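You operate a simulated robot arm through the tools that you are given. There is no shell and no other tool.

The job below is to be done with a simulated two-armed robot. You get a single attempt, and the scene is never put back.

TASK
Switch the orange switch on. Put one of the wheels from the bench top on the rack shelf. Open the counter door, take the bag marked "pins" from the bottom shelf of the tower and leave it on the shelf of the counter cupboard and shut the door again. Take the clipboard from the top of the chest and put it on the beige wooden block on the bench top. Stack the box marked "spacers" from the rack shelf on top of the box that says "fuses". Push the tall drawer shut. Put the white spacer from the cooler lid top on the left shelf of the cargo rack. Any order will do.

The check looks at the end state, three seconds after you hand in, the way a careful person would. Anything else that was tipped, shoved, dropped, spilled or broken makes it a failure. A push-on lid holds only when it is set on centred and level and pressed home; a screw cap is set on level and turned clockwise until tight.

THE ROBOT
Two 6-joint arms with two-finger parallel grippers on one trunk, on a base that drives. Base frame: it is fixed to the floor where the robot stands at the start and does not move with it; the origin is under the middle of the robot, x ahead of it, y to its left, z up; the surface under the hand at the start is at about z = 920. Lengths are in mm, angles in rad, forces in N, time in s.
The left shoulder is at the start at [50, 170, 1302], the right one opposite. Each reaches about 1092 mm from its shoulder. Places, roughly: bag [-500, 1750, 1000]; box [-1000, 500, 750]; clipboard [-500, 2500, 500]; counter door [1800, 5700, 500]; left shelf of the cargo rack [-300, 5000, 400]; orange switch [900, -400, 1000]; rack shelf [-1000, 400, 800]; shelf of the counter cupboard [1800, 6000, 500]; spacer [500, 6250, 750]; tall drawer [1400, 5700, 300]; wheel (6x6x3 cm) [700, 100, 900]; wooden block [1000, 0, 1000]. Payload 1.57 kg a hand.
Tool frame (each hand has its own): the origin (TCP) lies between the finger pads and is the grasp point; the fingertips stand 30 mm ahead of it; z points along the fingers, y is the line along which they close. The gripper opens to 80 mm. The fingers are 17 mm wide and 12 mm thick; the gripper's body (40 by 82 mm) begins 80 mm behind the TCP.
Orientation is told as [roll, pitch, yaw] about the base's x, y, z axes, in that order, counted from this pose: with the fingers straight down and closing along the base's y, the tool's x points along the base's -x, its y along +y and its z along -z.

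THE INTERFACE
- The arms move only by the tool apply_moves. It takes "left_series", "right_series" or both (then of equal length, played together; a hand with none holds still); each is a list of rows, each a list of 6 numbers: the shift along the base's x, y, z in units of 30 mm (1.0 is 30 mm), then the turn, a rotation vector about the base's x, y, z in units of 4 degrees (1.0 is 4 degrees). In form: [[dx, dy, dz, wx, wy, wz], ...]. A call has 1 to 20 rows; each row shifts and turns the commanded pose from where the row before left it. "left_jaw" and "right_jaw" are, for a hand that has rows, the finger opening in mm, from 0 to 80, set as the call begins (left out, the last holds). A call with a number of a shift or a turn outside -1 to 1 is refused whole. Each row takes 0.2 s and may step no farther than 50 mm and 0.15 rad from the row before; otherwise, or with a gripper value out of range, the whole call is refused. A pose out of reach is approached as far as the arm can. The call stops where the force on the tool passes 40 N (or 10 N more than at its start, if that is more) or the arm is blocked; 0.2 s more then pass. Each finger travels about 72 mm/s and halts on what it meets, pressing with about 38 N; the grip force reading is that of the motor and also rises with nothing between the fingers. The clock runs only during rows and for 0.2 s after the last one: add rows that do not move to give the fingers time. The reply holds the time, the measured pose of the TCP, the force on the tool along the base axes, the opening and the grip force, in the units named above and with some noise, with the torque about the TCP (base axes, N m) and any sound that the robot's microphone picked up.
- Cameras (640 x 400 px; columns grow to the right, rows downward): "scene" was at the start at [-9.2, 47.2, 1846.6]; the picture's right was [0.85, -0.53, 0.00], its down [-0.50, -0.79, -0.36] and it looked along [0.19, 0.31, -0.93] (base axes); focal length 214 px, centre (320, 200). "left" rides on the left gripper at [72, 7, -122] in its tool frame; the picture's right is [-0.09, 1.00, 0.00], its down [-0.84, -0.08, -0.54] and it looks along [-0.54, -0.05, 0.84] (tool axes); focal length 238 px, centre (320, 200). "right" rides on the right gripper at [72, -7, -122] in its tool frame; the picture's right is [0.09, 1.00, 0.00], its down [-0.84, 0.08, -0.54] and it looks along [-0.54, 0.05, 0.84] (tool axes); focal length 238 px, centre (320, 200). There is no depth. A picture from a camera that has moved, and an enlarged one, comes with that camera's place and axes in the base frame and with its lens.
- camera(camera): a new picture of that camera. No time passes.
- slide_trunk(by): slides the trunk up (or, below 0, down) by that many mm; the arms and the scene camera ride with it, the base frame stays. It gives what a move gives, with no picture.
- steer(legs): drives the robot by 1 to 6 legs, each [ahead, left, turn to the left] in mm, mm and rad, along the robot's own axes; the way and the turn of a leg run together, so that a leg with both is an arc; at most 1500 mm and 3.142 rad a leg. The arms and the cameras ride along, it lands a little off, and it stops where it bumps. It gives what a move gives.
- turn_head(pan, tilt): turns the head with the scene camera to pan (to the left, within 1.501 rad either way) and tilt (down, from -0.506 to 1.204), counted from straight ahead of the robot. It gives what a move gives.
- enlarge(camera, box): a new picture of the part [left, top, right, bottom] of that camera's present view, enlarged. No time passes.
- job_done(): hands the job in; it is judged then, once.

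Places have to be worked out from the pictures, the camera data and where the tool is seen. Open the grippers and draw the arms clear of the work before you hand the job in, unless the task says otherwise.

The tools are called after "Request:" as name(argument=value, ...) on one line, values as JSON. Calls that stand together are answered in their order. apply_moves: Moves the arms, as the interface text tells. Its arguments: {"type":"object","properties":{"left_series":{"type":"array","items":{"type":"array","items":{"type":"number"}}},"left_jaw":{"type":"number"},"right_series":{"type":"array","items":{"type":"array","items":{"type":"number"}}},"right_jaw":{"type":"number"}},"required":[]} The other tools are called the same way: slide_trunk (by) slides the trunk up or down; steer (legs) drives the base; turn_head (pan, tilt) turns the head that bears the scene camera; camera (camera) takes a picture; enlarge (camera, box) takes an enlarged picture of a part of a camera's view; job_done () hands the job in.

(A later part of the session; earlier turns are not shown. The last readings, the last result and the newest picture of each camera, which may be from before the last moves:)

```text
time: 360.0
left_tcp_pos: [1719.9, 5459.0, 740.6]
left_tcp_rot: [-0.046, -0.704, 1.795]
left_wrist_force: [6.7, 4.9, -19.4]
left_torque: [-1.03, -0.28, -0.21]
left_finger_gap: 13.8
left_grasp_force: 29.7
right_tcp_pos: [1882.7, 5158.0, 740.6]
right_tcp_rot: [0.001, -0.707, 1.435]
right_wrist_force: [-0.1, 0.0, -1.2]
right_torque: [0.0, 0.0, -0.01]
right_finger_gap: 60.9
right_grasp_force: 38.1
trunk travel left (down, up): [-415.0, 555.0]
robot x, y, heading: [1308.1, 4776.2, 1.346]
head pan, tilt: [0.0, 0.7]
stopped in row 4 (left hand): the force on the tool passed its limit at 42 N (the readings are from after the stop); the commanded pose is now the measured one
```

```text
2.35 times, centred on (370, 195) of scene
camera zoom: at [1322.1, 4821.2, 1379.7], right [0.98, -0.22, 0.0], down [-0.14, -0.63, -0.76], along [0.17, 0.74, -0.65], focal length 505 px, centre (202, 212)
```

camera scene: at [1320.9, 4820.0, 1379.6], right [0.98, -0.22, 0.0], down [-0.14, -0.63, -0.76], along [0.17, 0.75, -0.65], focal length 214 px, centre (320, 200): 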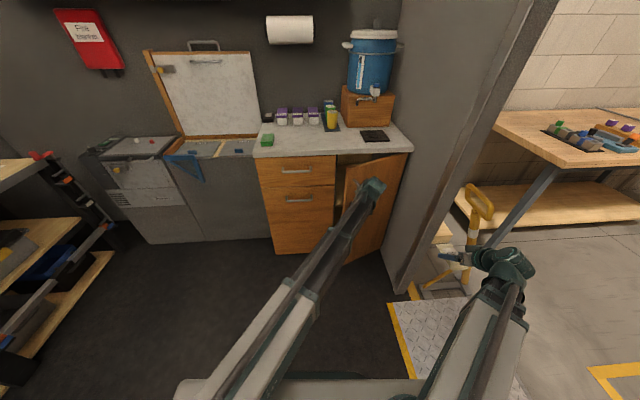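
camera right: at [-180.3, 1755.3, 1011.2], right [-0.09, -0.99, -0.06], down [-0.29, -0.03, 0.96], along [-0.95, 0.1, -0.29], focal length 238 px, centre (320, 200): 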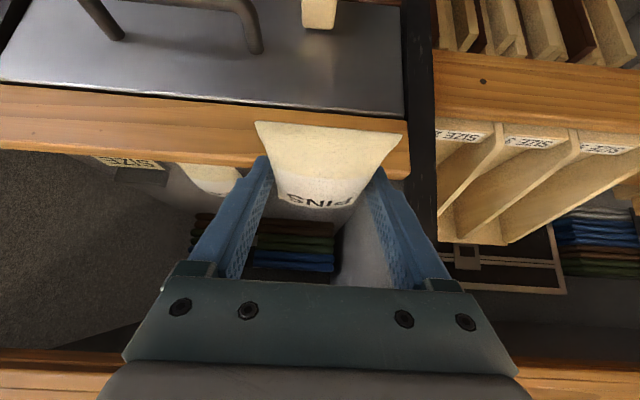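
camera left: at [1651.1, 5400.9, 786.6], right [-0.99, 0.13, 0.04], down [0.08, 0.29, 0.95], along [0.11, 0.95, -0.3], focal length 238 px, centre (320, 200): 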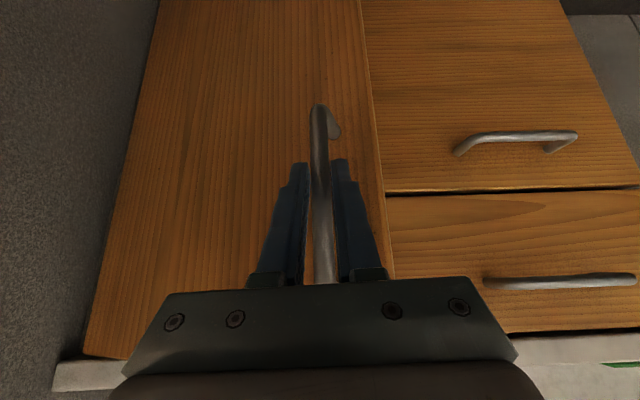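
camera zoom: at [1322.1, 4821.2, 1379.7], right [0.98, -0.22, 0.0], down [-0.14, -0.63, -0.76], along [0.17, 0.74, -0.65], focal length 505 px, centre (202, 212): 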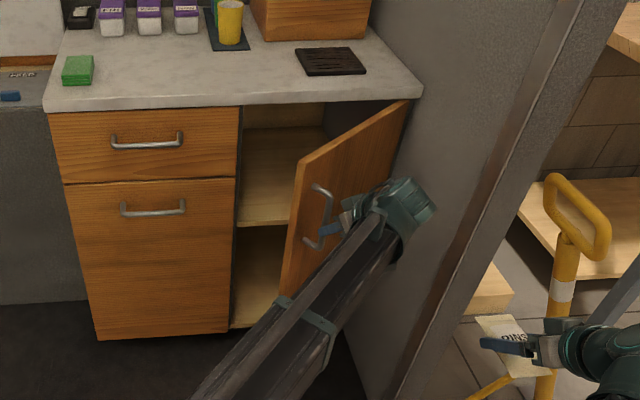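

Door ~52° open; the cupboard's shelf is visible. A few more rows, then I'll release and push from inside.

Request:
apply_moves(left_series=[[0.285, -0.281, 0, 0, 0, 0.5], [0.3, -0.27, 0, 0, 0, 0.5], [0.31, -0.255, 0, 0, 0, 0.5]])

Request:
enlarge(camera="scene", box=[290, 110, 450, 280])

Request:
camera(camera="left")

```text
time: 360.8
left_tcp_pos: [1744.0, 5434.3, 739.8]
left_tcp_rot: [-0.045, -0.707, 1.899]
left_wrist_force: [1.1, 1.8, -26.5]
left_torque: [-0.54, -0.13, -0.12]
left_finger_gap: 13.6
left_grasp_force: 29.6
right_tcp_pos: [1881.8, 5158.0, 740.4]
right_tcp_rot: [0.001, -0.708, 1.438]
right_wrist_force: [-1.2, 0.8, -1.4]
right_torque: [-0.04, 0.0, 0.01]
right_finger_gap: 61.1
right_grasp_force: 37.5
trunk travel left (down, up): [-415.0, 555.0]
robot x, y, heading: [1310.7, 4778.0, 1.345]
head pan, tilt: [0.0, 0.7]
```

```text
2.35 times, centred on (370, 195) of scene
camera zoom: at [1322.0, 4821.1, 1379.7], right [0.98, -0.22, 0.0], down [-0.14, -0.63, -0.76], along [0.17, 0.75, -0.65], focal length 505 px, centre (202, 212)
```

zoom: 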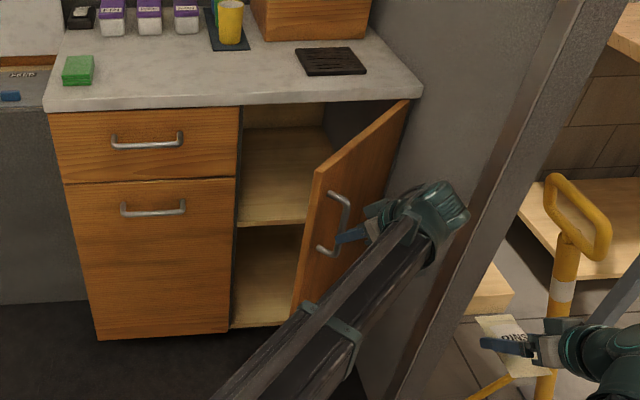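

```text
taken
camera left: at [1774.7, 5303.1, 786.3], right [-0.97, -0.23, 0.03], down [-0.04, 0.29, 0.96], along [-0.23, 0.93, -0.29], focal length 238 px, centre (320, 200)
```

left: 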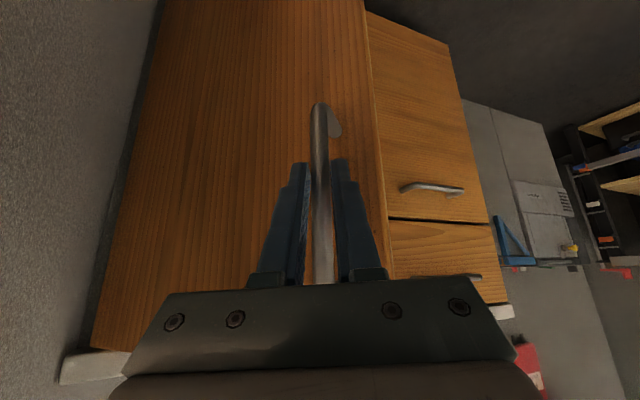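

Door ~62° open. I release the handle and back the left hand out.

Request:
apply_moves(left_series=[[0, 0, 0, 0, 0, 0], [0, 0, 0, 0, 0, 0], [0, 0, 0, 0, 0, 0]], left_jaw=50)

Request:
apply_moves(left_series=[[0.2, -0.6, 0, 0, 0, 0], [0.2, -0.6, 0, 0, 0, 0], [0.1, -0.7, 0, 0, 0, -0.5], [0, -0.8, 0, 0, 0, -1], [-0.1, -0.8, 0, 0, 0, -1]])

Request:
camera(camera="scene")

```text
time: 361.6
left_tcp_pos: [1742.6, 5433.5, 743.7]
left_tcp_rot: [-0.046, -0.707, 1.901]
left_wrist_force: [-0.1, 0.8, -0.7]
left_torque: [0.0, 0.0, -0.01]
left_finger_gap: 50.2
left_grasp_force: 0.0
right_tcp_pos: [1881.0, 5157.5, 742.5]
right_tcp_rot: [-0.001, -0.711, 1.438]
right_wrist_force: [-0.2, 0.5, -2.1]
right_torque: [-0.04, 0.01, 0.0]
right_finger_gap: 60.9
right_grasp_force: 38.6
trunk travel left (down, up): [-415.0, 555.0]
robot x, y, heading: [1310.3, 4774.2, 1.349]
head pan, tilt: [0.0, 0.7]
```

```text
time: 362.8
left_tcp_pos: [1755.3, 5328.6, 741.8]
left_tcp_rot: [-0.047, -0.709, 1.722]
left_wrist_force: [0.1, 1.0, 0.3]
left_torque: [-0.01, 0.02, 0.0]
left_finger_gap: 49.9
left_grasp_force: 0.0
right_tcp_pos: [1881.6, 5157.5, 743.0]
right_tcp_rot: [-0.002, -0.711, 1.438]
right_wrist_force: [0.4, 0.1, -1.0]
right_torque: [-0.01, -0.01, -0.05]
right_finger_gap: 60.8
right_grasp_force: 37.7
trunk travel left (down, up): [-415.0, 555.0]
robot x, y, heading: [1309.3, 4772.9, 1.346]
head pan, tilt: [0.0, 0.7]
```

```text
taken
camera scene: at [1320.6, 4819.1, 1379.9], right [0.98, -0.22, 0.0], down [-0.14, -0.63, -0.76], along [0.17, 0.75, -0.64], focal length 214 px, centre (320, 200)
```

scene: 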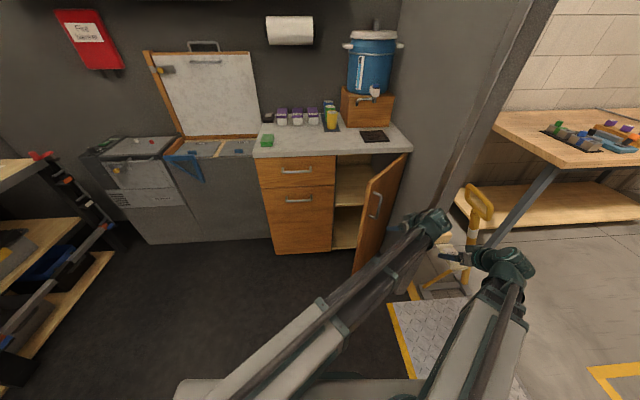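

Next I bring the left hand around the door's free edge to its inner side.

Request:
apply_moves(left_series=[[-0.18, -0.76, 0, 0, 0, -0.8], [-0.18, -0.76, 0, 0, 0, -0.8], [-0.18, -0.76, 0, 0, 0, -0.8], [-0.83, 0.2, 0, 0, 0, -0.8], [-0.83, 0.2, 0, 0, 0, -0.8], [-0.83, 0.2, 0, 0, 0, -0.8], [-0.83, 0.2, 0, 0, 0, -0.7], [-0.83, 0.2, 0, 0, 0, 0], [-0.83, 0.2, 0, 0, 0, 0], [0, 0, 0, 0, 0, 0]], left_jaw=0)

Request:
camera(camera="left")

Request:
camera(camera="scene")

```text
time: 365.0
left_tcp_pos: [1588.6, 5295.1, 744.1]
left_tcp_rot: [-0.043, -0.71, 1.338]
left_wrist_force: [0.4, 0.1, 0.5]
left_torque: [0.04, 0.02, 0.0]
left_finger_gap: 0.1
left_grasp_force: 21.4
right_tcp_pos: [1880.8, 5157.3, 743.2]
right_tcp_rot: [-0.001, -0.711, 1.438]
right_wrist_force: [0.1, -0.1, -2.2]
right_torque: [0.0, 0.0, -0.02]
right_finger_gap: 61.0
right_grasp_force: 38.3
trunk travel left (down, up): [-415.0, 555.0]
robot x, y, heading: [1310.8, 4774.3, 1.349]
head pan, tilt: [0.0, 0.7]
```

```text
taken
camera left: at [1545.8, 5168.0, 787.9], right [-0.95, 0.32, 0.03], down [0.12, 0.26, 0.96], along [0.3, 0.91, -0.28], focal length 238 px, centre (320, 200)
```

left: 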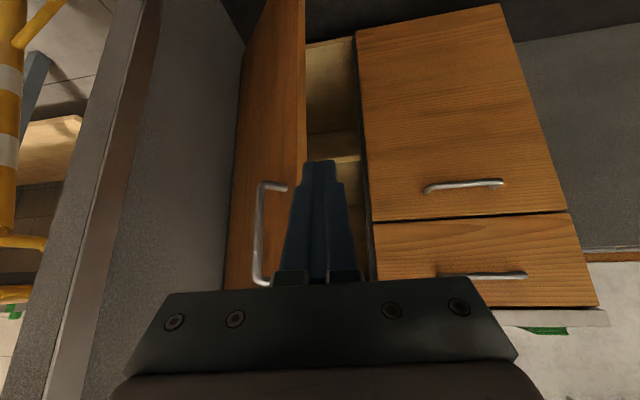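

```text
taken
camera scene: at [1320.5, 4819.0, 1379.9], right [0.98, -0.22, 0.0], down [-0.14, -0.63, -0.76], along [0.17, 0.75, -0.64], focal length 214 px, centre (320, 200)
```

scene: 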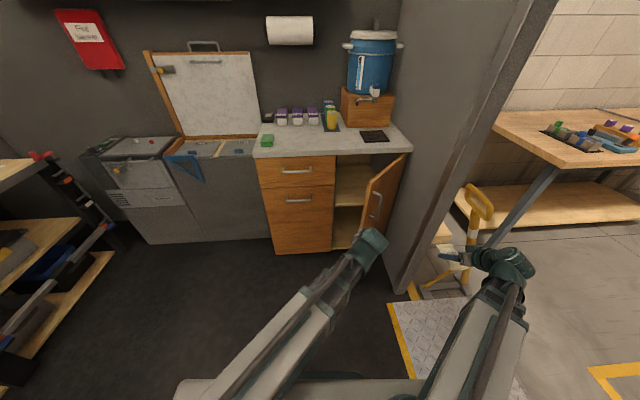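

The door edge is near v≈-320; I line the fist up just left of it and move in so the fingertips are inside the edge.

Request:
apply_moves(left_series=[[-0.65, 0.15, 0, 0, 0, 0], [0.2, 0.83, 0, 0, 0, 0], [0.2, 0.83, 0, 0, 0, 0], [0.2, 0.83, 0, 0, 0, 0], [0.2, 0.83, 0, 0, 0, 0], [0.2, 0.83, 0, 0, 0, 0], [0, 0, 0, 0, 0, 0]])

Request:
camera(camera="left")

Request:
enlarge(camera="scene", box=[290, 110, 450, 280])

```text
time: 366.6
left_tcp_pos: [1600.0, 5423.7, 742.8]
left_tcp_rot: [-0.045, -0.709, 1.34]
left_wrist_force: [-0.3, 0.0, -0.8]
left_torque: [0.01, -0.04, -0.03]
left_finger_gap: 0.0
left_grasp_force: 21.5
right_tcp_pos: [1882.4, 5157.8, 742.7]
right_tcp_rot: [-0.001, -0.711, 1.439]
right_wrist_force: [0.5, -0.1, -0.4]
right_torque: [0.01, 0.02, -0.01]
right_finger_gap: 60.9
right_grasp_force: 38.2
trunk travel left (down, up): [-415.0, 555.0]
robot x, y, heading: [1310.1, 4776.8, 1.343]
head pan, tilt: [0.0, 0.7]
```

```text
taken
camera left: at [1557.1, 5296.9, 787.8], right [-0.95, 0.32, 0.03], down [0.12, 0.26, 0.96], along [0.3, 0.91, -0.28], focal length 238 px, centre (320, 200)
```

left: 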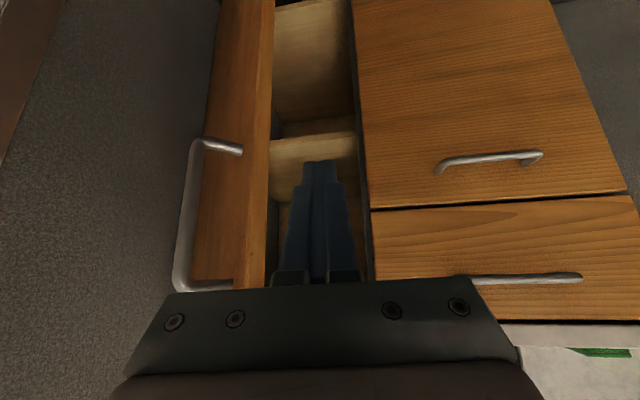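

```text
2.35 times, centred on (370, 195) of scene
camera zoom: at [1320.7, 4819.1, 1379.9], right [0.98, -0.22, 0.0], down [-0.14, -0.63, -0.76], along [0.17, 0.75, -0.64], focal length 505 px, centre (202, 212)
```

zoom: 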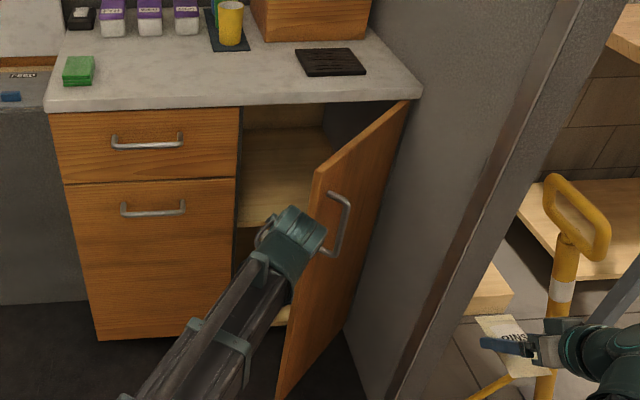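

Fingers line up with the gap. Advance 60 mm, then push the door to the right.

Request:
apply_moves(left_series=[[0.15, 0.62, 0, 0, 0, 0], [0.15, 0.62, 0, 0, 0, 0], [0.15, 0.62, 0, 0, 0, 0], [0.5, -0.12, 0, 0, 0, 0], [0.5, -0.12, 0, 0, 0, 0], [0.5, -0.12, 0, 0, 0, 0], [0.5, -0.12, 0, 0, 0, 0], [0.5, -0.12, 0, 0, 0, 0]])

Request:
camera(camera="left")

Request:
enlarge(camera="scene", box=[290, 110, 450, 280])

```text
time: 368.4
left_tcp_pos: [1676.8, 5460.8, 742.1]
left_tcp_rot: [-0.034, -0.7, 1.34]
left_wrist_force: [-7.6, -5.9, -0.1]
left_torque: [0.11, -0.09, -0.08]
left_finger_gap: 0.1
left_grasp_force: 20.7
right_tcp_pos: [1880.8, 5157.6, 743.5]
right_tcp_rot: [-0.002, -0.711, 1.441]
right_wrist_force: [-0.9, 0.3, -2.1]
right_torque: [0.01, -0.01, -0.01]
right_finger_gap: 60.9
right_grasp_force: 37.6
trunk travel left (down, up): [-415.0, 555.0]
robot x, y, heading: [1309.6, 4777.0, 1.354]
head pan, tilt: [0.0, 0.7]
stopped in row 8 (left hand): the force on the tool passed its limit at 48 N (the readings are from after the stop); the commanded pose is now the measured one
```

```text
taken
camera left: at [1635.3, 5332.1, 788.3], right [-0.95, 0.32, 0.03], down [0.12, 0.27, 0.96], along [0.29, 0.91, -0.29], focal length 238 px, centre (320, 200)
```

left: 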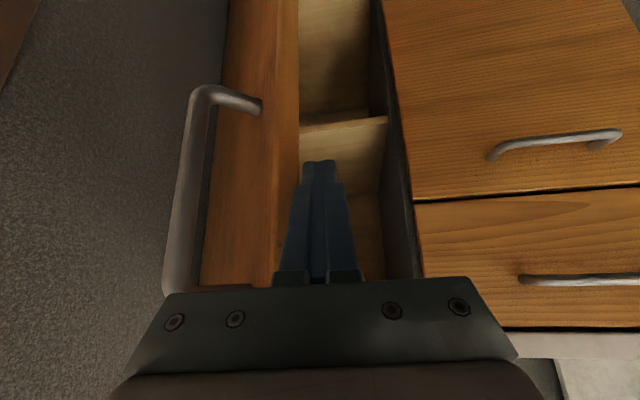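

```text
2.35 times, centred on (370, 195) of scene
camera zoom: at [1319.5, 4817.9, 1380.0], right [0.98, -0.22, 0.0], down [-0.14, -0.63, -0.77], along [0.17, 0.75, -0.64], focal length 505 px, centre (202, 212)
```

zoom: 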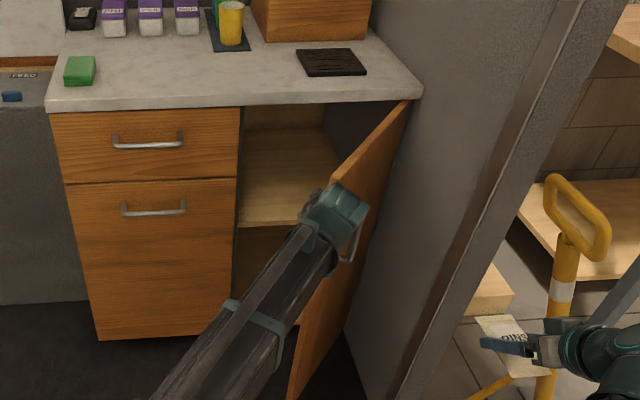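

Peak force stopped it — the door resists quick motion. I push more slowly.

Request:
apply_moves(left_series=[[0.18, -0.045, 0, 0, 0, 0], [0.18, -0.045, 0, 0, 0, 0], [0.18, -0.045, 0, 0, 0, 0], [0.18, -0.045, 0, 0, 0, 0], [0.18, -0.045, 0, 0, 0, 0], [0.18, -0.045, 0, 0, 0, 0], [0.18, -0.045, 0, 0, 0, 0], [0.18, -0.045, 0, 0, 0, 0], [0.18, -0.045, 0, 0, 0, 0], [0.18, -0.045, 0, 0, 0, 0], [0.18, -0.045, 0, 0, 0, 0], [0.18, -0.045, 0, 0, 0, 0]])

Request:
camera(camera="left")

Request:
enlarge(camera="scene", box=[290, 110, 450, 280])

```text
time: 368.9
left_tcp_pos: [1681.3, 5455.5, 741.0]
left_tcp_rot: [-0.029, -0.694, 1.341]
left_wrist_force: [-6.6, -6.1, 2.1]
left_torque: [0.06, -0.09, -0.08]
left_finger_gap: 0.0
left_grasp_force: 21.7
right_tcp_pos: [1879.3, 5156.6, 743.4]
right_tcp_rot: [-0.003, -0.71, 1.44]
right_wrist_force: [-0.4, 0.9, -1.3]
right_torque: [0.03, 0.0, 0.01]
right_finger_gap: 60.7
right_grasp_force: 38.0
trunk travel left (down, up): [-415.0, 555.0]
robot x, y, heading: [1310.7, 4774.5, 1.348]
head pan, tilt: [0.0, 0.7]
stopped in row 2 (left hand): the force on the tool passed its limit at 44 N (the readings are from after the stop); the commanded pose is now the measured one
```

```text
taken
camera left: at [1640.0, 5327.4, 788.3], right [-0.95, 0.31, 0.04], down [0.13, 0.27, 0.95], along [0.29, 0.91, -0.3], focal length 238 px, centre (320, 200)
```

left: 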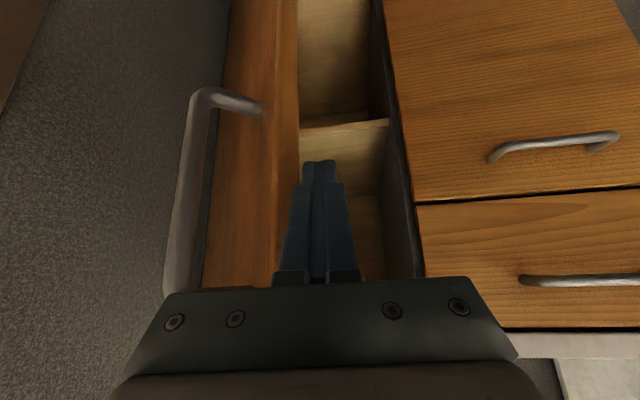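

```text
2.35 times, centred on (370, 195) of scene
camera zoom: at [1319.1, 4817.6, 1380.0], right [0.98, -0.22, 0.0], down [-0.14, -0.63, -0.77], along [0.17, 0.75, -0.64], focal length 505 px, centre (202, 212)
```

zoom: 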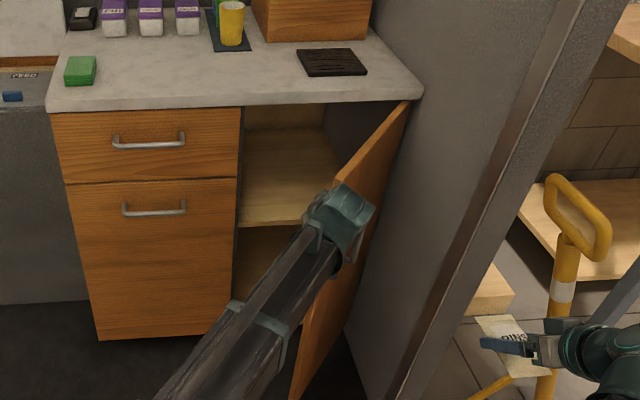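

I push along the true tangent (right and slightly back toward me), in slow small rows.

Request:
apply_moves(left_series=[[0.1, -0.09, 0, 0, 0, 0], [0.1, -0.09, 0, 0, 0, 0], [0.1, -0.09, 0, 0, 0, 0], [0.1, -0.09, 0, 0, 0, 0], [0.1, -0.09, 0, 0, 0, 0], [0.1, -0.09, 0, 0, 0, 0], [0.1, -0.08, 0, 0, 0, 0], [0.1, -0.08, 0, 0, 0, 0], [0.1, -0.08, 0, 0, 0, 0], [0.1, -0.08, 0, 0, 0, 0]])

Request:
camera(camera="left")

```text
time: 370.5
left_tcp_pos: [1698.7, 5434.9, 741.2]
left_tcp_rot: [-0.025, -0.685, 1.342]
left_wrist_force: [-6.6, -7.2, 2.0]
left_torque: [0.09, -0.08, -0.08]
left_finger_gap: 0.1
left_grasp_force: 21.4
right_tcp_pos: [1879.3, 5156.6, 743.4]
right_tcp_rot: [-0.003, -0.71, 1.44]
right_wrist_force: [0.1, -0.5, -1.0]
right_torque: [0.01, -0.03, -0.03]
right_finger_gap: 60.9
right_grasp_force: 38.3
trunk travel left (down, up): [-415.0, 555.0]
robot x, y, heading: [1307.9, 4773.7, 1.351]
head pan, tilt: [0.0, 0.7]
stopped in row 7 (left hand): the force on the tool passed its limit at 41 N (the readings are from after the stop); the commanded pose is now the measured one
```

```text
taken
camera left: at [1658.8, 5307.6, 788.3], right [-0.95, 0.31, 0.04], down [0.13, 0.28, 0.95], along [0.28, 0.91, -0.31], focal length 238 px, centre (320, 200)
```

left: 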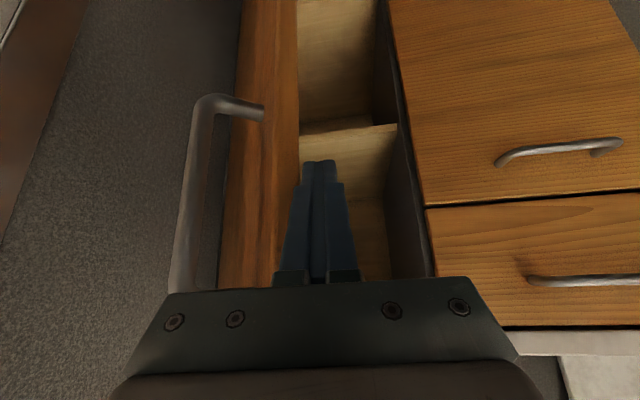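

It advances ~27 mm per call. I repeat, adjusting direction with the arc.

Request:
apply_moves(left_series=[[0.12, -0.1, 0, 0, 0, 0], [0.12, -0.1, 0, 0, 0, 0], [0.12, -0.1, 0, 0, 0, 0], [0.12, -0.1, 0, 0, 0, 0], [0.12, -0.1, 0, 0, 0, 0], [0.12, -0.1, 0, 0, 0, 0], [0.12, -0.1, 0, 0, 0, 0], [0.12, -0.1, 0, 0, 0, 0]])

Request:
apply_moves(left_series=[[0.13, -0.09, 0, 0, 0, 0], [0.13, -0.09, 0, 0, 0, 0], [0.13, -0.09, 0, 0, 0, 0], [0.13, -0.09, 0, 0, 0, 0], [0.13, -0.09, 0, 0, 0, 0], [0.13, -0.09, 0, 0, 0, 0], [0.13, -0.09, 0, 0, 0, 0], [0.13, -0.09, 0, 0, 0, 0]])

Request:
camera(camera="left")

Request:
enlarge(camera="scene", box=[290, 110, 450, 280])

```text
time: 372.3
left_tcp_pos: [1727.9, 5410.9, 741.2]
left_tcp_rot: [-0.021, -0.682, 1.341]
left_wrist_force: [-24.0, -30.5, -4.5]
left_torque: [0.35, -0.24, -0.43]
left_finger_gap: 0.1
left_grasp_force: 21.3
right_tcp_pos: [1878.6, 5156.2, 744.7]
right_tcp_rot: [-0.004, -0.713, 1.44]
right_wrist_force: [0.0, 0.1, -0.9]
right_torque: [0.0, 0.0, -0.01]
right_finger_gap: 61.1
right_grasp_force: 37.8
trunk travel left (down, up): [-415.0, 555.0]
robot x, y, heading: [1307.7, 4776.7, 1.351]
head pan, tilt: [0.0, 0.7]
```

```text
time: 373.4
left_tcp_pos: [1742.6, 5396.8, 738.7]
left_tcp_rot: [-0.016, -0.678, 1.342]
left_wrist_force: [-6.3, -9.5, 1.2]
left_torque: [0.1, -0.11, -0.13]
left_finger_gap: 0.0
left_grasp_force: 21.3
right_tcp_pos: [1877.8, 5157.4, 743.7]
right_tcp_rot: [-0.003, -0.709, 1.44]
right_wrist_force: [0.5, -0.2, -0.9]
right_torque: [0.04, 0.02, -0.04]
right_finger_gap: 60.7
right_grasp_force: 38.9
trunk travel left (down, up): [-415.0, 555.0]
robot x, y, heading: [1310.7, 4775.6, 1.351]
head pan, tilt: [0.0, 0.7]
stopped in row 5 (left hand): the force on the tool passed its limit at 49 N (the readings are from after the stop); the commanded pose is now the measured one
```

```text
taken
camera left: at [1703.0, 5270.3, 788.4], right [-0.95, 0.31, 0.04], down [0.14, 0.29, 0.95], along [0.28, 0.91, -0.31], focal length 238 px, centre (320, 200)
```

left: 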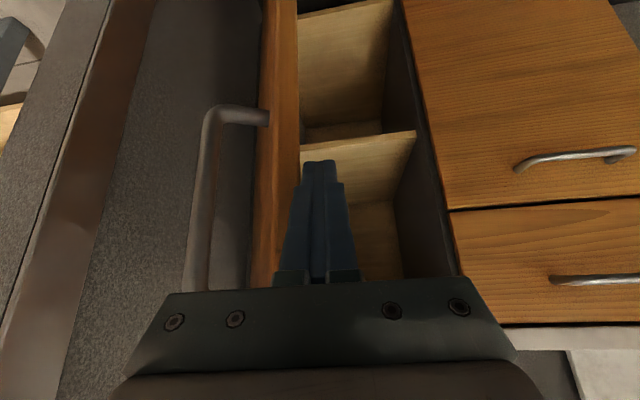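

```text
2.35 times, centred on (370, 195) of scene
camera zoom: at [1318.8, 4817.0, 1380.1], right [0.98, -0.22, 0.0], down [-0.14, -0.63, -0.77], along [0.17, 0.75, -0.64], focal length 505 px, centre (202, 212)
```

zoom: 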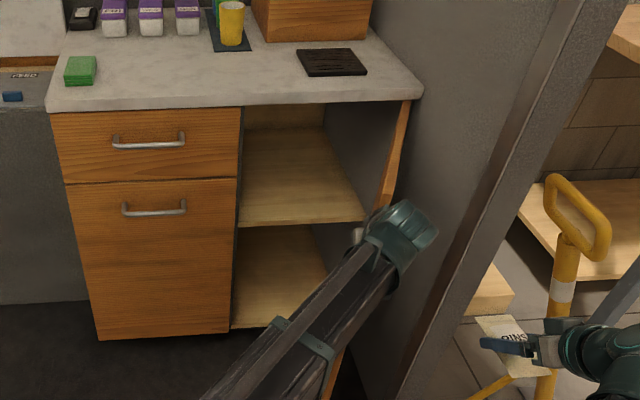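

Door ~78° open now. One more push.

Request:
apply_moves(left_series=[[0.14, -0.07, 0, 0, 0, 0], [0.14, -0.07, 0, 0, 0, 0], [0.14, -0.07, 0, 0, 0, 0], [0.14, -0.06, 0, 0, 0, 0], [0.14, -0.06, 0, 0, 0, 0], [0.14, -0.06, 0, 0, 0, 0]])

Request:
enlarge(camera="scene", box=[290, 110, 450, 280])

```text
time: 374.4
left_tcp_pos: [1757.4, 5387.9, 738.2]
left_tcp_rot: [-0.017, -0.673, 1.342]
left_wrist_force: [-4.7, -7.8, 1.7]
left_torque: [0.05, -0.09, -0.1]
left_finger_gap: 0.0
left_grasp_force: 21.1
right_tcp_pos: [1879.0, 5155.9, 743.9]
right_tcp_rot: [-0.003, -0.711, 1.44]
right_wrist_force: [-1.1, 0.2, -1.3]
right_torque: [0.0, -0.04, 0.01]
right_finger_gap: 60.9
right_grasp_force: 37.5
trunk travel left (down, up): [-415.0, 555.0]
robot x, y, heading: [1310.1, 4772.1, 1.351]
head pan, tilt: [0.0, 0.7]
stopped in row 5 (left hand): the force on the tool passed its limit at 41 N (the readings are from after the stop); the commanded pose is now the measured one
```

```text
2.35 times, centred on (370, 195) of scene
camera zoom: at [1318.8, 4816.9, 1380.1], right [0.98, -0.22, 0.0], down [-0.14, -0.63, -0.77], along [0.17, 0.75, -0.64], focal length 505 px, centre (202, 212)
```

zoom: 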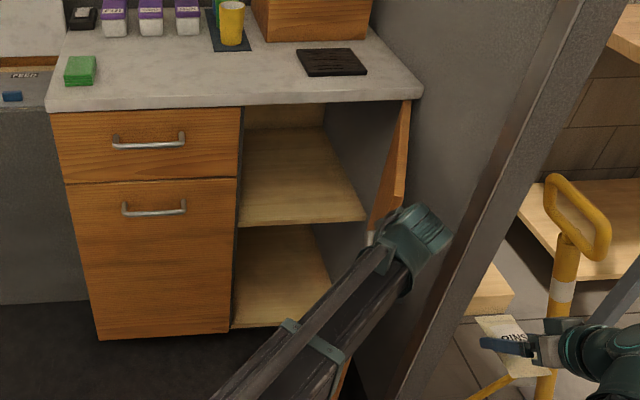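

The door is now ~87° open. I pull the left hand back to its folded position.

Request:
apply_moves(left_series=[[-0.9, 0.15, 0, 0, 0, 0], [-0.9, 0.1, 0, 0, 0, 0], [-0.9, 0, 0, 0, 0, 0], [-0.9, -0.1, 0, 0, 0, 0], [-0.9, -0.13, 0, 0, 0, 0], [-0.9, -0.13, 0, 0, 0, 0], [-0.9, -0.13, 0, 0, 0, 0], [-0.9, -0.13, 0, 0, 0, 0], [-0.9, -0.13, 0, 0, 0, 0], [-0.9, -0.13, 0, 0, 0, 0], [-0.9, -0.13, 0, 0, 0, 0], [-0.9, -0.13, 0, 0, 0, 0], [-0.9, -0.13, 0, 0, 0, 0], [-0.9, -0.13, 0, 0, 0, 0], [-0.9, -0.13, 0, 0, 0, 0], [-0.9, -0.13, 0, 0, 0, 0], [-0.9, -0.13, 0, 0, 0, 0]])

Request:
slide_trunk(by=-118)

Request:
camera(camera="scene")

Request:
camera(camera="right")

```text
time: 378.0
left_tcp_pos: [1312.5, 5381.3, 738.6]
left_tcp_rot: [-0.017, -0.672, 1.341]
left_wrist_force: [-0.7, -0.1, 0.7]
left_torque: [0.0, -0.01, -0.02]
left_finger_gap: 0.1
left_grasp_force: 21.7
left hand out of reach, approached as far as the arm can: row 15, 16, 17
right_tcp_pos: [1879.2, 5157.4, 743.4]
right_tcp_rot: [-0.002, -0.71, 1.44]
right_wrist_force: [0.1, -0.2, -1.5]
right_torque: [-0.03, 0.02, -0.01]
right_finger_gap: 60.8
right_grasp_force: 37.7
trunk travel left (down, up): [-415.0, 555.0]
robot x, y, heading: [1309.3, 4772.2, 1.35]
head pan, tilt: [0.0, 0.7]
```

```text
time: 379.5
left_tcp_pos: [1311.9, 5380.9, 618.3]
left_tcp_rot: [-0.017, -0.673, 1.343]
left_wrist_force: [0.4, 0.1, 0.3]
left_torque: [-0.02, -0.03, 0.04]
left_finger_gap: 0.1
left_grasp_force: 21.3
right_tcp_pos: [1880.0, 5156.2, 625.3]
right_tcp_rot: [-0.002, -0.709, 1.44]
right_wrist_force: [0.0, 0.5, -2.2]
right_torque: [-0.01, 0.02, 0.0]
right_finger_gap: 60.8
right_grasp_force: 37.8
trunk travel left (down, up): [-297.0, 673.0]
robot x, y, heading: [1306.3, 4778.5, 1.35]
head pan, tilt: [0.0, 0.7]
```

```text
taken
camera scene: at [1319.2, 4817.6, 1262.0], right [0.98, -0.22, 0.0], down [-0.14, -0.63, -0.76], along [0.17, 0.75, -0.64], focal length 214 px, centre (320, 200)
```

scene: 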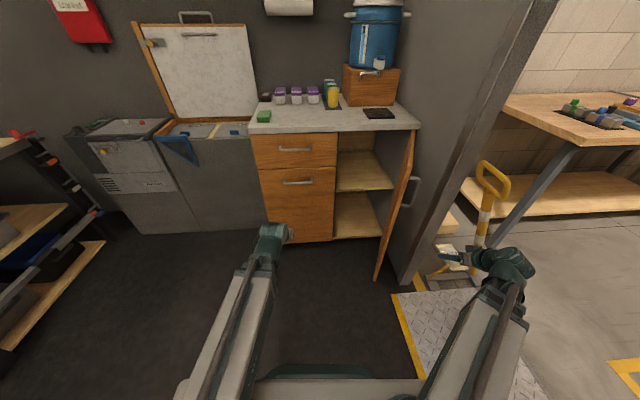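

```text
taken
camera right: at [1867.5, 5023.1, 672.2], right [-1.0, 0.06, -0.06], down [-0.04, 0.29, 0.96], along [0.08, 0.96, -0.28], focal length 238 px, centre (320, 200)
```

right: 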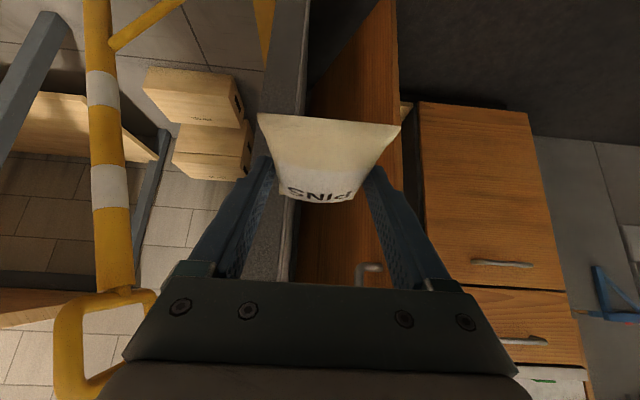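

Request:
enlarge(camera="scene", box=[320, 110, 440, 290])

```text
2.22 times, centred on (380, 200) of scene
camera zoom: at [1319.2, 4817.6, 1262.0], right [0.98, -0.22, 0.0], down [-0.14, -0.63, -0.76], along [0.17, 0.75, -0.64], focal length 477 px, centre (187, 200)
```

zoom: 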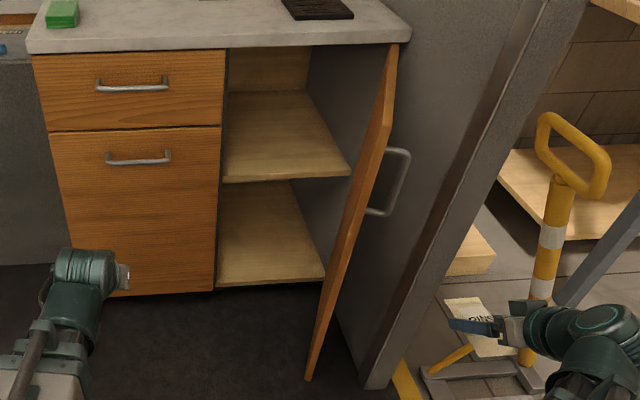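

Door is ~70° open with a 230 mm gap — enough. I swing the right arm with the bag to the front, passing ahead of the door edge.

Request:
apply_moves(right_series=[[-0.672, 0.553, 0, 0, 0, 0], [-0.672, 0.553, 0, 0, 0, 0], [-0.672, 0.553, 0, 0, 0, 0], [-0.672, 0.553, 0, 0, 0, 0], [-0.672, 0.553, 0, 0, 0, 0], [-0.672, 0.553, 0, 0, 0, 0], [-0.672, 0.553, 0, 0, 0, 0], [-0.672, 0.553, 0, 0, 0, 0], [-0.68, 0.38, 0, 0, 0, -0.4], [-0.68, 0.38, 0, 0, 0, -0.4], [-0.68, 0.38, 0, 0, 0, -0.4], [-0.68, 0.38, 0, 0, 0, -0.2], [0, 0, 0, 0, 0, 0]])

Request:
camera(camera="right")

Request:
camera(camera="scene")

```text
time: 382.3
left_tcp_pos: [1312.6, 5379.5, 618.3]
left_tcp_rot: [-0.016, -0.671, 1.342]
left_wrist_force: [0.1, -2.3, -0.3]
left_torque: [-0.03, 0.01, -0.01]
left_finger_gap: 0.0
left_grasp_force: 21.5
right_tcp_pos: [1636.1, 5335.3, 624.7]
right_tcp_rot: [-0.001, -0.713, 1.341]
right_wrist_force: [0.9, 0.1, -1.6]
right_torque: [-0.03, -0.02, -0.02]
right_finger_gap: 61.1
right_grasp_force: 38.3
trunk travel left (down, up): [-297.0, 673.0]
robot x, y, heading: [1308.4, 4776.1, 1.35]
head pan, tilt: [0.0, 0.7]
```

```text
taken
camera right: at [1611.5, 5202.9, 672.2], right [-0.99, 0.16, -0.06], down [-0.01, 0.29, 0.96], along [0.17, 0.94, -0.28], focal length 238 px, centre (320, 200)
```

right: 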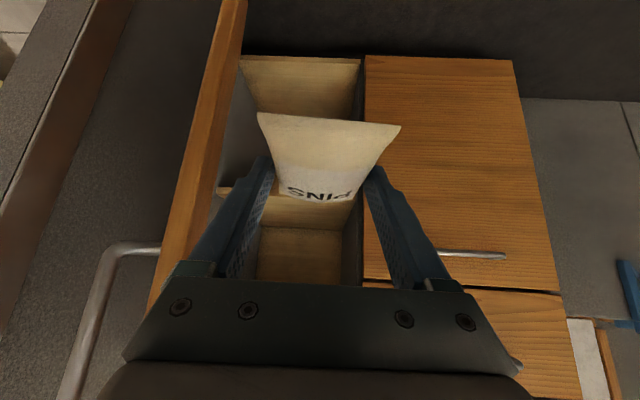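

```text
taken
camera scene: at [1319.2, 4817.7, 1261.9], right [0.98, -0.22, 0.0], down [-0.14, -0.63, -0.76], along [0.17, 0.75, -0.64], focal length 214 px, centre (320, 200)
```

scene: 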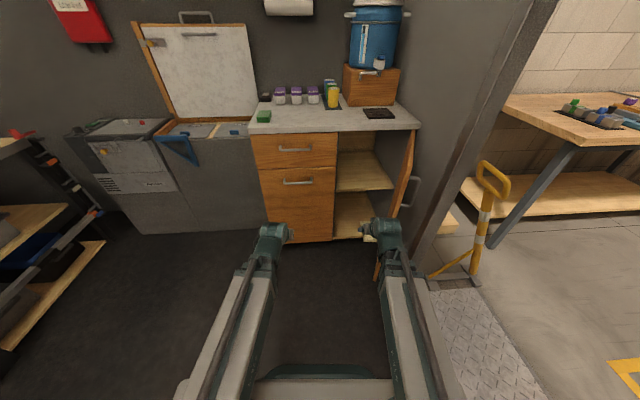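

Hand is lined up with the opening. I drive 100 mm ahead and extend the bag into the cupboard.

Request:
steer(legs=[[100, 0, 0]])

Request:
apply_moves(right_series=[[0.19, 0.78, 0, 0, 0, 0], [0.19, 0.78, 0, 0, 0, 0], [0.19, 0.78, 0, 0, 0, 0], [0.19, 0.78, 0, 0, 0, 0], [0.19, 0.78, 0, 0, 0, 0], [0.19, 0.78, 0, 0, 0, 0], [0, 0, 0, 0, 0, 0]])

Request:
camera(camera="right")

Request:
camera(camera="scene")

```text
time: 383.5
left_tcp_pos: [1334.6, 5477.4, 618.8]
left_tcp_rot: [-0.017, -0.673, 1.34]
left_wrist_force: [-0.4, 0.2, -0.3]
left_torque: [-0.02, 0.0, 0.0]
left_finger_gap: 0.0
left_grasp_force: 21.6
right_tcp_pos: [1660.4, 5431.5, 625.3]
right_tcp_rot: [-0.002, -0.71, 1.341]
right_wrist_force: [0.3, 0.4, -2.0]
right_torque: [-0.01, 0.03, 0.0]
right_finger_gap: 61.0
right_grasp_force: 37.9
trunk travel left (down, up): [-297.0, 673.0]
robot x, y, heading: [1333.8, 4874.5, 1.352]
head pan, tilt: [0.0, 0.7]
```

```text
time: 385.1
left_tcp_pos: [1335.1, 5478.1, 618.8]
left_tcp_rot: [-0.016, -0.671, 1.338]
left_wrist_force: [0.0, 1.0, -1.0]
left_torque: [0.01, 0.01, 0.01]
left_finger_gap: 0.1
left_grasp_force: 21.0
right_tcp_pos: [1692.5, 5571.6, 624.8]
right_tcp_rot: [-0.002, -0.711, 1.341]
right_wrist_force: [0.6, -0.2, -2.0]
right_torque: [0.01, -0.01, 0.04]
right_finger_gap: 61.2
right_grasp_force: 37.9
trunk travel left (down, up): [-297.0, 673.0]
robot x, y, heading: [1328.2, 4873.0, 1.348]
head pan, tilt: [0.0, 0.7]
```

```text
taken
camera right: at [1667.4, 5440.2, 672.1], right [-0.99, 0.16, -0.06], down [-0.01, 0.29, 0.96], along [0.17, 0.94, -0.28], focal length 238 px, centre (320, 200)
```

right: 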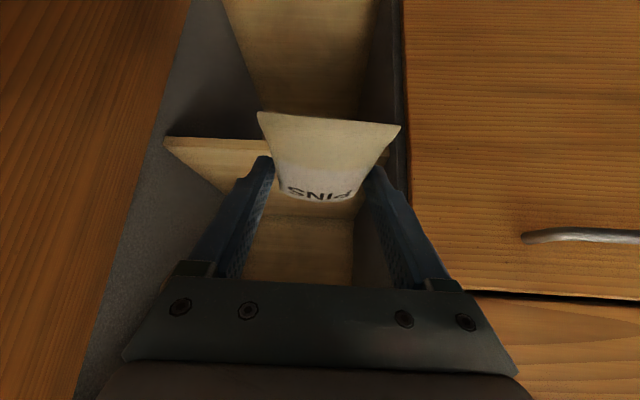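

```text
taken
camera scene: at [1341.0, 4914.7, 1261.9], right [0.98, -0.22, 0.0], down [-0.14, -0.63, -0.76], along [0.17, 0.75, -0.64], focal length 214 px, centre (320, 200)
```

scene: 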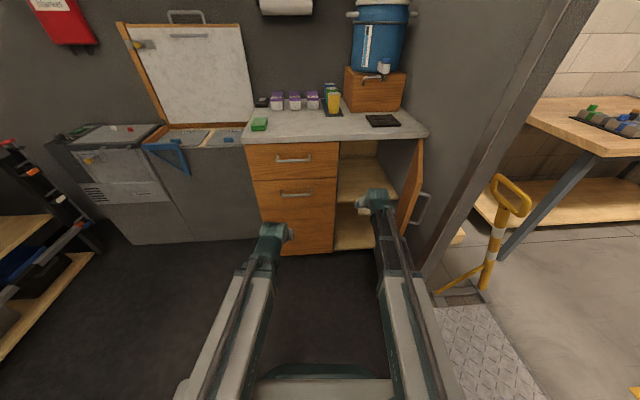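

Shelf surface ≈ z 529, opening v −233…−498. I move on to u≈6010, v≈-350.

Request:
apply_moves(right_series=[[0.32, 0.85, 0, 0, 0, 0], [0.32, 0.85, 0, 0, 0, 0], [0.32, 0.85, 0, 0, 0, 0], [0.32, 0.85, 0, 0, 0, 0], [0.32, 0.85, 0, 0, 0, 0], [0.32, 0.85, 0, 0, 0, 0], [0.32, 0.85, 0, 0, 0, 0], [0, 0, 0, 0, 0, 0]])

Request:
camera(camera="right")

Request:
enlarge(camera="scene", box=[320, 110, 440, 260])

```text
time: 386.9
left_tcp_pos: [1335.3, 5477.8, 619.7]
left_tcp_rot: [-0.016, -0.672, 1.342]
left_wrist_force: [-0.1, 0.7, -0.5]
left_torque: [-0.02, -0.01, 0.02]
left_finger_gap: 0.0
left_grasp_force: 21.5
right_tcp_pos: [1760.1, 5751.8, 624.4]
right_tcp_rot: [0.0, -0.713, 1.339]
right_wrist_force: [0.0, -0.2, -1.7]
right_torque: [-0.02, 0.02, 0.0]
right_finger_gap: 61.3
right_grasp_force: 37.8
trunk travel left (down, up): [-297.0, 673.0]
robot x, y, heading: [1329.1, 4867.1, 1.353]
head pan, tilt: [0.0, 0.7]
```

```text
taken
camera right: at [1735.2, 5620.2, 672.1], right [-0.99, 0.16, -0.06], down [-0.01, 0.29, 0.96], along [0.17, 0.94, -0.28], focal length 238 px, centre (320, 200)
```

right: 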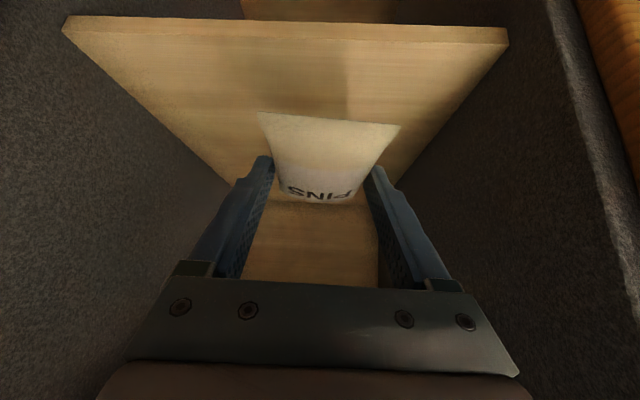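

```text
2.67 times, centred on (380, 185) of scene
camera zoom: at [1341.0, 4914.8, 1261.9], right [0.98, -0.22, 0.0], down [-0.14, -0.63, -0.76], along [0.17, 0.75, -0.64], focal length 572 px, centre (160, 240)
```

zoom: 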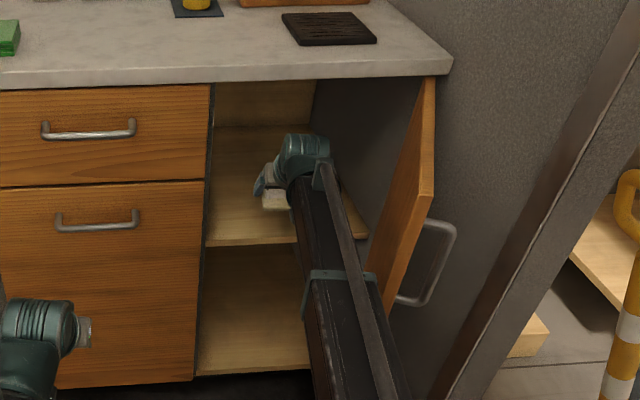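

Bag is above the cupboard shelf, well inside. I lower it until contact.

Request:
slide_trunk(by=-50)

Request:
slide_trunk(by=-6)

Request:
slide_trunk(by=-4)

Request:
camera(camera="right")

```text
time: 387.8
left_tcp_pos: [1335.4, 5477.6, 568.6]
left_tcp_rot: [-0.016, -0.672, 1.341]
left_wrist_force: [-0.8, -0.3, 0.0]
left_torque: [-0.02, 0.0, 0.01]
left_finger_gap: 0.0
left_grasp_force: 21.5
right_tcp_pos: [1759.8, 5753.3, 574.5]
right_tcp_rot: [-0.004, -0.711, 1.339]
right_wrist_force: [-0.3, 0.1, -1.6]
right_torque: [0.01, 0.0, 0.02]
right_finger_gap: 60.8
right_grasp_force: 38.3
trunk travel left (down, up): [-247.0, 723.0]
robot x, y, heading: [1330.9, 4869.8, 1.351]
head pan, tilt: [0.0, 0.7]
```

```text
time: 388.3
left_tcp_pos: [1336.1, 5477.6, 563.8]
left_tcp_rot: [-0.014, -0.67, 1.341]
left_wrist_force: [-0.2, -0.4, -0.3]
left_torque: [0.03, 0.0, 0.03]
left_finger_gap: 0.1
left_grasp_force: 21.3
right_tcp_pos: [1760.3, 5752.1, 569.3]
right_tcp_rot: [-0.003, -0.712, 1.341]
right_wrist_force: [0.3, 0.0, -1.3]
right_torque: [-0.01, 0.05, -0.03]
right_finger_gap: 61.1
right_grasp_force: 38.3
trunk travel left (down, up): [-241.0, 729.0]
robot x, y, heading: [1324.3, 4872.0, 1.349]
head pan, tilt: [0.0, 0.7]
```

```text
time: 388.9
left_tcp_pos: [1335.2, 5478.8, 559.0]
left_tcp_rot: [-0.015, -0.672, 1.34]
left_wrist_force: [0.1, 0.8, 0.0]
left_torque: [-0.03, -0.01, -0.01]
left_finger_gap: 0.0
left_grasp_force: 20.8
right_tcp_pos: [1760.0, 5751.9, 566.3]
right_tcp_rot: [-0.001, -0.712, 1.34]
right_wrist_force: [-0.1, -0.1, -0.7]
right_torque: [-0.04, 0.01, -0.01]
right_finger_gap: 61.0
right_grasp_force: 38.1
trunk travel left (down, up): [-237.0, 733.0]
robot x, y, heading: [1329.6, 4873.1, 1.349]
head pan, tilt: [0.0, 0.7]
```

```text
taken
camera right: at [1735.1, 5620.0, 612.1], right [-0.99, 0.16, -0.06], down [-0.01, 0.29, 0.96], along [0.17, 0.94, -0.28], focal length 238 px, centre (320, 200)
```

right: 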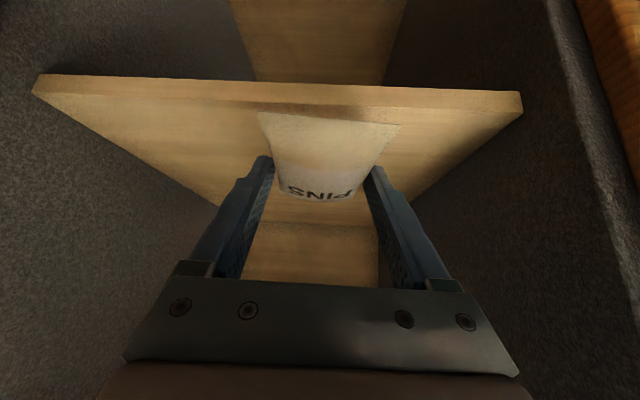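

I push 25 mm deeper for margin, then continue lowering slowly.

Request:
apply_moves(right_series=[[0.1, 0.45, 0, 0, 0, 0], [0.1, 0.45, 0, 0, 0, 0], [0, 0, 0, 0, 0, 0]])

Request:
slide_trunk(by=-4)

Request:
slide_trunk(by=-4)

Request:
slide_trunk(by=-4)

```text
time: 389.7
left_tcp_pos: [1334.4, 5477.6, 559.0]
left_tcp_rot: [-0.016, -0.672, 1.341]
left_wrist_force: [-0.2, 0.8, -1.4]
left_torque: [0.04, 0.02, -0.03]
left_finger_gap: 0.1
left_grasp_force: 21.2
right_tcp_pos: [1766.0, 5780.3, 564.6]
right_tcp_rot: [-0.002, -0.711, 1.34]
right_wrist_force: [0.1, -0.6, -1.4]
right_torque: [-0.01, 0.02, 0.0]
right_finger_gap: 60.9
right_grasp_force: 37.9
trunk travel left (down, up): [-237.0, 733.0]
robot x, y, heading: [1332.6, 4874.9, 1.354]
head pan, tilt: [0.0, 0.7]
```

```text
time: 390.2
left_tcp_pos: [1335.7, 5478.2, 555.0]
left_tcp_rot: [-0.015, -0.672, 1.341]
left_wrist_force: [0.7, -1.1, -0.6]
left_torque: [-0.01, -0.02, 0.02]
left_finger_gap: 0.0
left_grasp_force: 21.3
right_tcp_pos: [1765.7, 5780.2, 560.4]
right_tcp_rot: [-0.002, -0.712, 1.339]
right_wrist_force: [0.1, 0.9, -1.4]
right_torque: [-0.02, 0.03, 0.0]
right_finger_gap: 61.1
right_grasp_force: 37.6
trunk travel left (down, up): [-233.0, 737.0]
robot x, y, heading: [1331.0, 4874.1, 1.345]
head pan, tilt: [0.0, 0.7]
```

```text
time: 390.7
left_tcp_pos: [1334.8, 5478.9, 550.9]
left_tcp_rot: [-0.015, -0.674, 1.34]
left_wrist_force: [-0.3, 0.0, 0.2]
left_torque: [-0.02, -0.04, 0.05]
left_finger_gap: 0.0
left_grasp_force: 21.4
right_tcp_pos: [1766.6, 5779.3, 557.5]
right_tcp_rot: [-0.001, -0.712, 1.34]
right_wrist_force: [-0.5, -0.7, -1.6]
right_torque: [0.0, -0.02, 0.01]
right_finger_gap: 61.1
right_grasp_force: 38.3
trunk travel left (down, up): [-229.0, 741.0]
robot x, y, heading: [1330.0, 4869.7, 1.35]
head pan, tilt: [0.0, 0.7]
```

```text
time: 391.3
left_tcp_pos: [1335.3, 5477.6, 547.0]
left_tcp_rot: [-0.016, -0.674, 1.34]
left_wrist_force: [-0.9, 0.2, -0.3]
left_torque: [0.01, -0.01, -0.01]
left_finger_gap: 0.0
left_grasp_force: 20.7
right_tcp_pos: [1767.1, 5779.3, 553.3]
right_tcp_rot: [-0.003, -0.712, 1.34]
right_wrist_force: [0.0, 0.1, -0.6]
right_torque: [-0.02, 0.01, 0.0]
right_finger_gap: 61.0
right_grasp_force: 37.8
trunk travel left (down, up): [-225.0, 745.0]
robot x, y, heading: [1328.7, 4869.9, 1.352]
head pan, tilt: [0.0, 0.7]
```

Request:
slide_trunk(by=-4)

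Request:
slide_trunk(by=-4)

Request:
slide_trunk(by=-4)

Request:
camera(camera="right")

```text
time: 391.8
left_tcp_pos: [1334.8, 5478.0, 544.1]
left_tcp_rot: [-0.015, -0.672, 1.34]
left_wrist_force: [0.2, 0.2, -0.3]
left_torque: [0.0, 0.01, -0.01]
left_finger_gap: 0.0
left_grasp_force: 21.8
right_tcp_pos: [1765.7, 5778.9, 549.2]
right_tcp_rot: [-0.003, -0.713, 1.34]
right_wrist_force: [-0.3, 0.1, -1.1]
right_torque: [-0.01, -0.01, 0.0]
right_finger_gap: 60.9
right_grasp_force: 38.7
trunk travel left (down, up): [-221.0, 749.0]
robot x, y, heading: [1330.1, 4872.2, 1.345]
head pan, tilt: [0.0, 0.7]
```

```text
time: 392.3
left_tcp_pos: [1335.0, 5478.7, 541.0]
left_tcp_rot: [-0.017, -0.671, 1.341]
left_wrist_force: [0.6, -0.6, -0.6]
left_torque: [-0.01, 0.02, -0.03]
left_finger_gap: 0.0
left_grasp_force: 22.0
right_tcp_pos: [1766.3, 5778.1, 544.8]
right_tcp_rot: [-0.002, -0.715, 1.341]
right_wrist_force: [-0.1, 0.0, -1.1]
right_torque: [0.01, -0.01, 0.03]
right_finger_gap: 60.8
right_grasp_force: 38.0
trunk travel left (down, up): [-217.0, 753.0]
robot x, y, heading: [1328.1, 4872.2, 1.349]
head pan, tilt: [0.0, 0.7]
```

```text
time: 392.9
left_tcp_pos: [1334.3, 5479.8, 535.5]
left_tcp_rot: [-0.014, -0.673, 1.339]
left_wrist_force: [0.1, -0.1, 1.0]
left_torque: [0.05, 0.03, -0.01]
left_finger_gap: 0.1
left_grasp_force: 21.1
right_tcp_pos: [1765.1, 5779.4, 539.6]
right_tcp_rot: [-0.003, -0.712, 1.339]
right_wrist_force: [0.6, -0.2, -1.0]
right_torque: [-0.01, 0.0, -0.01]
right_finger_gap: 60.8
right_grasp_force: 38.0
trunk travel left (down, up): [-213.0, 757.0]
robot x, y, heading: [1329.4, 4870.8, 1.353]
head pan, tilt: [0.0, 0.7]
```

```text
taken
camera right: at [1741.3, 5647.0, 588.1], right [-0.99, 0.16, -0.06], down [-0.01, 0.29, 0.96], along [0.17, 0.94, -0.28], focal length 238 px, centre (320, 200)
```

right: 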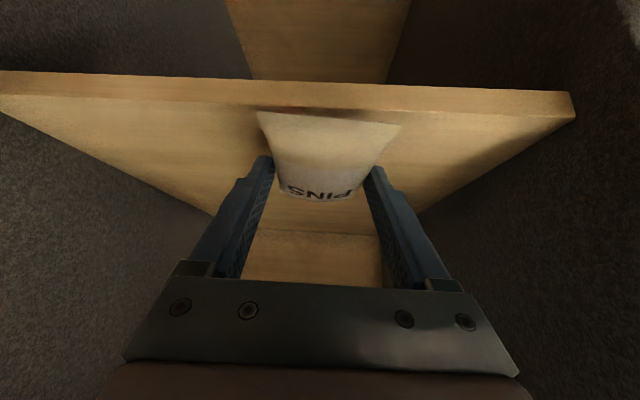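

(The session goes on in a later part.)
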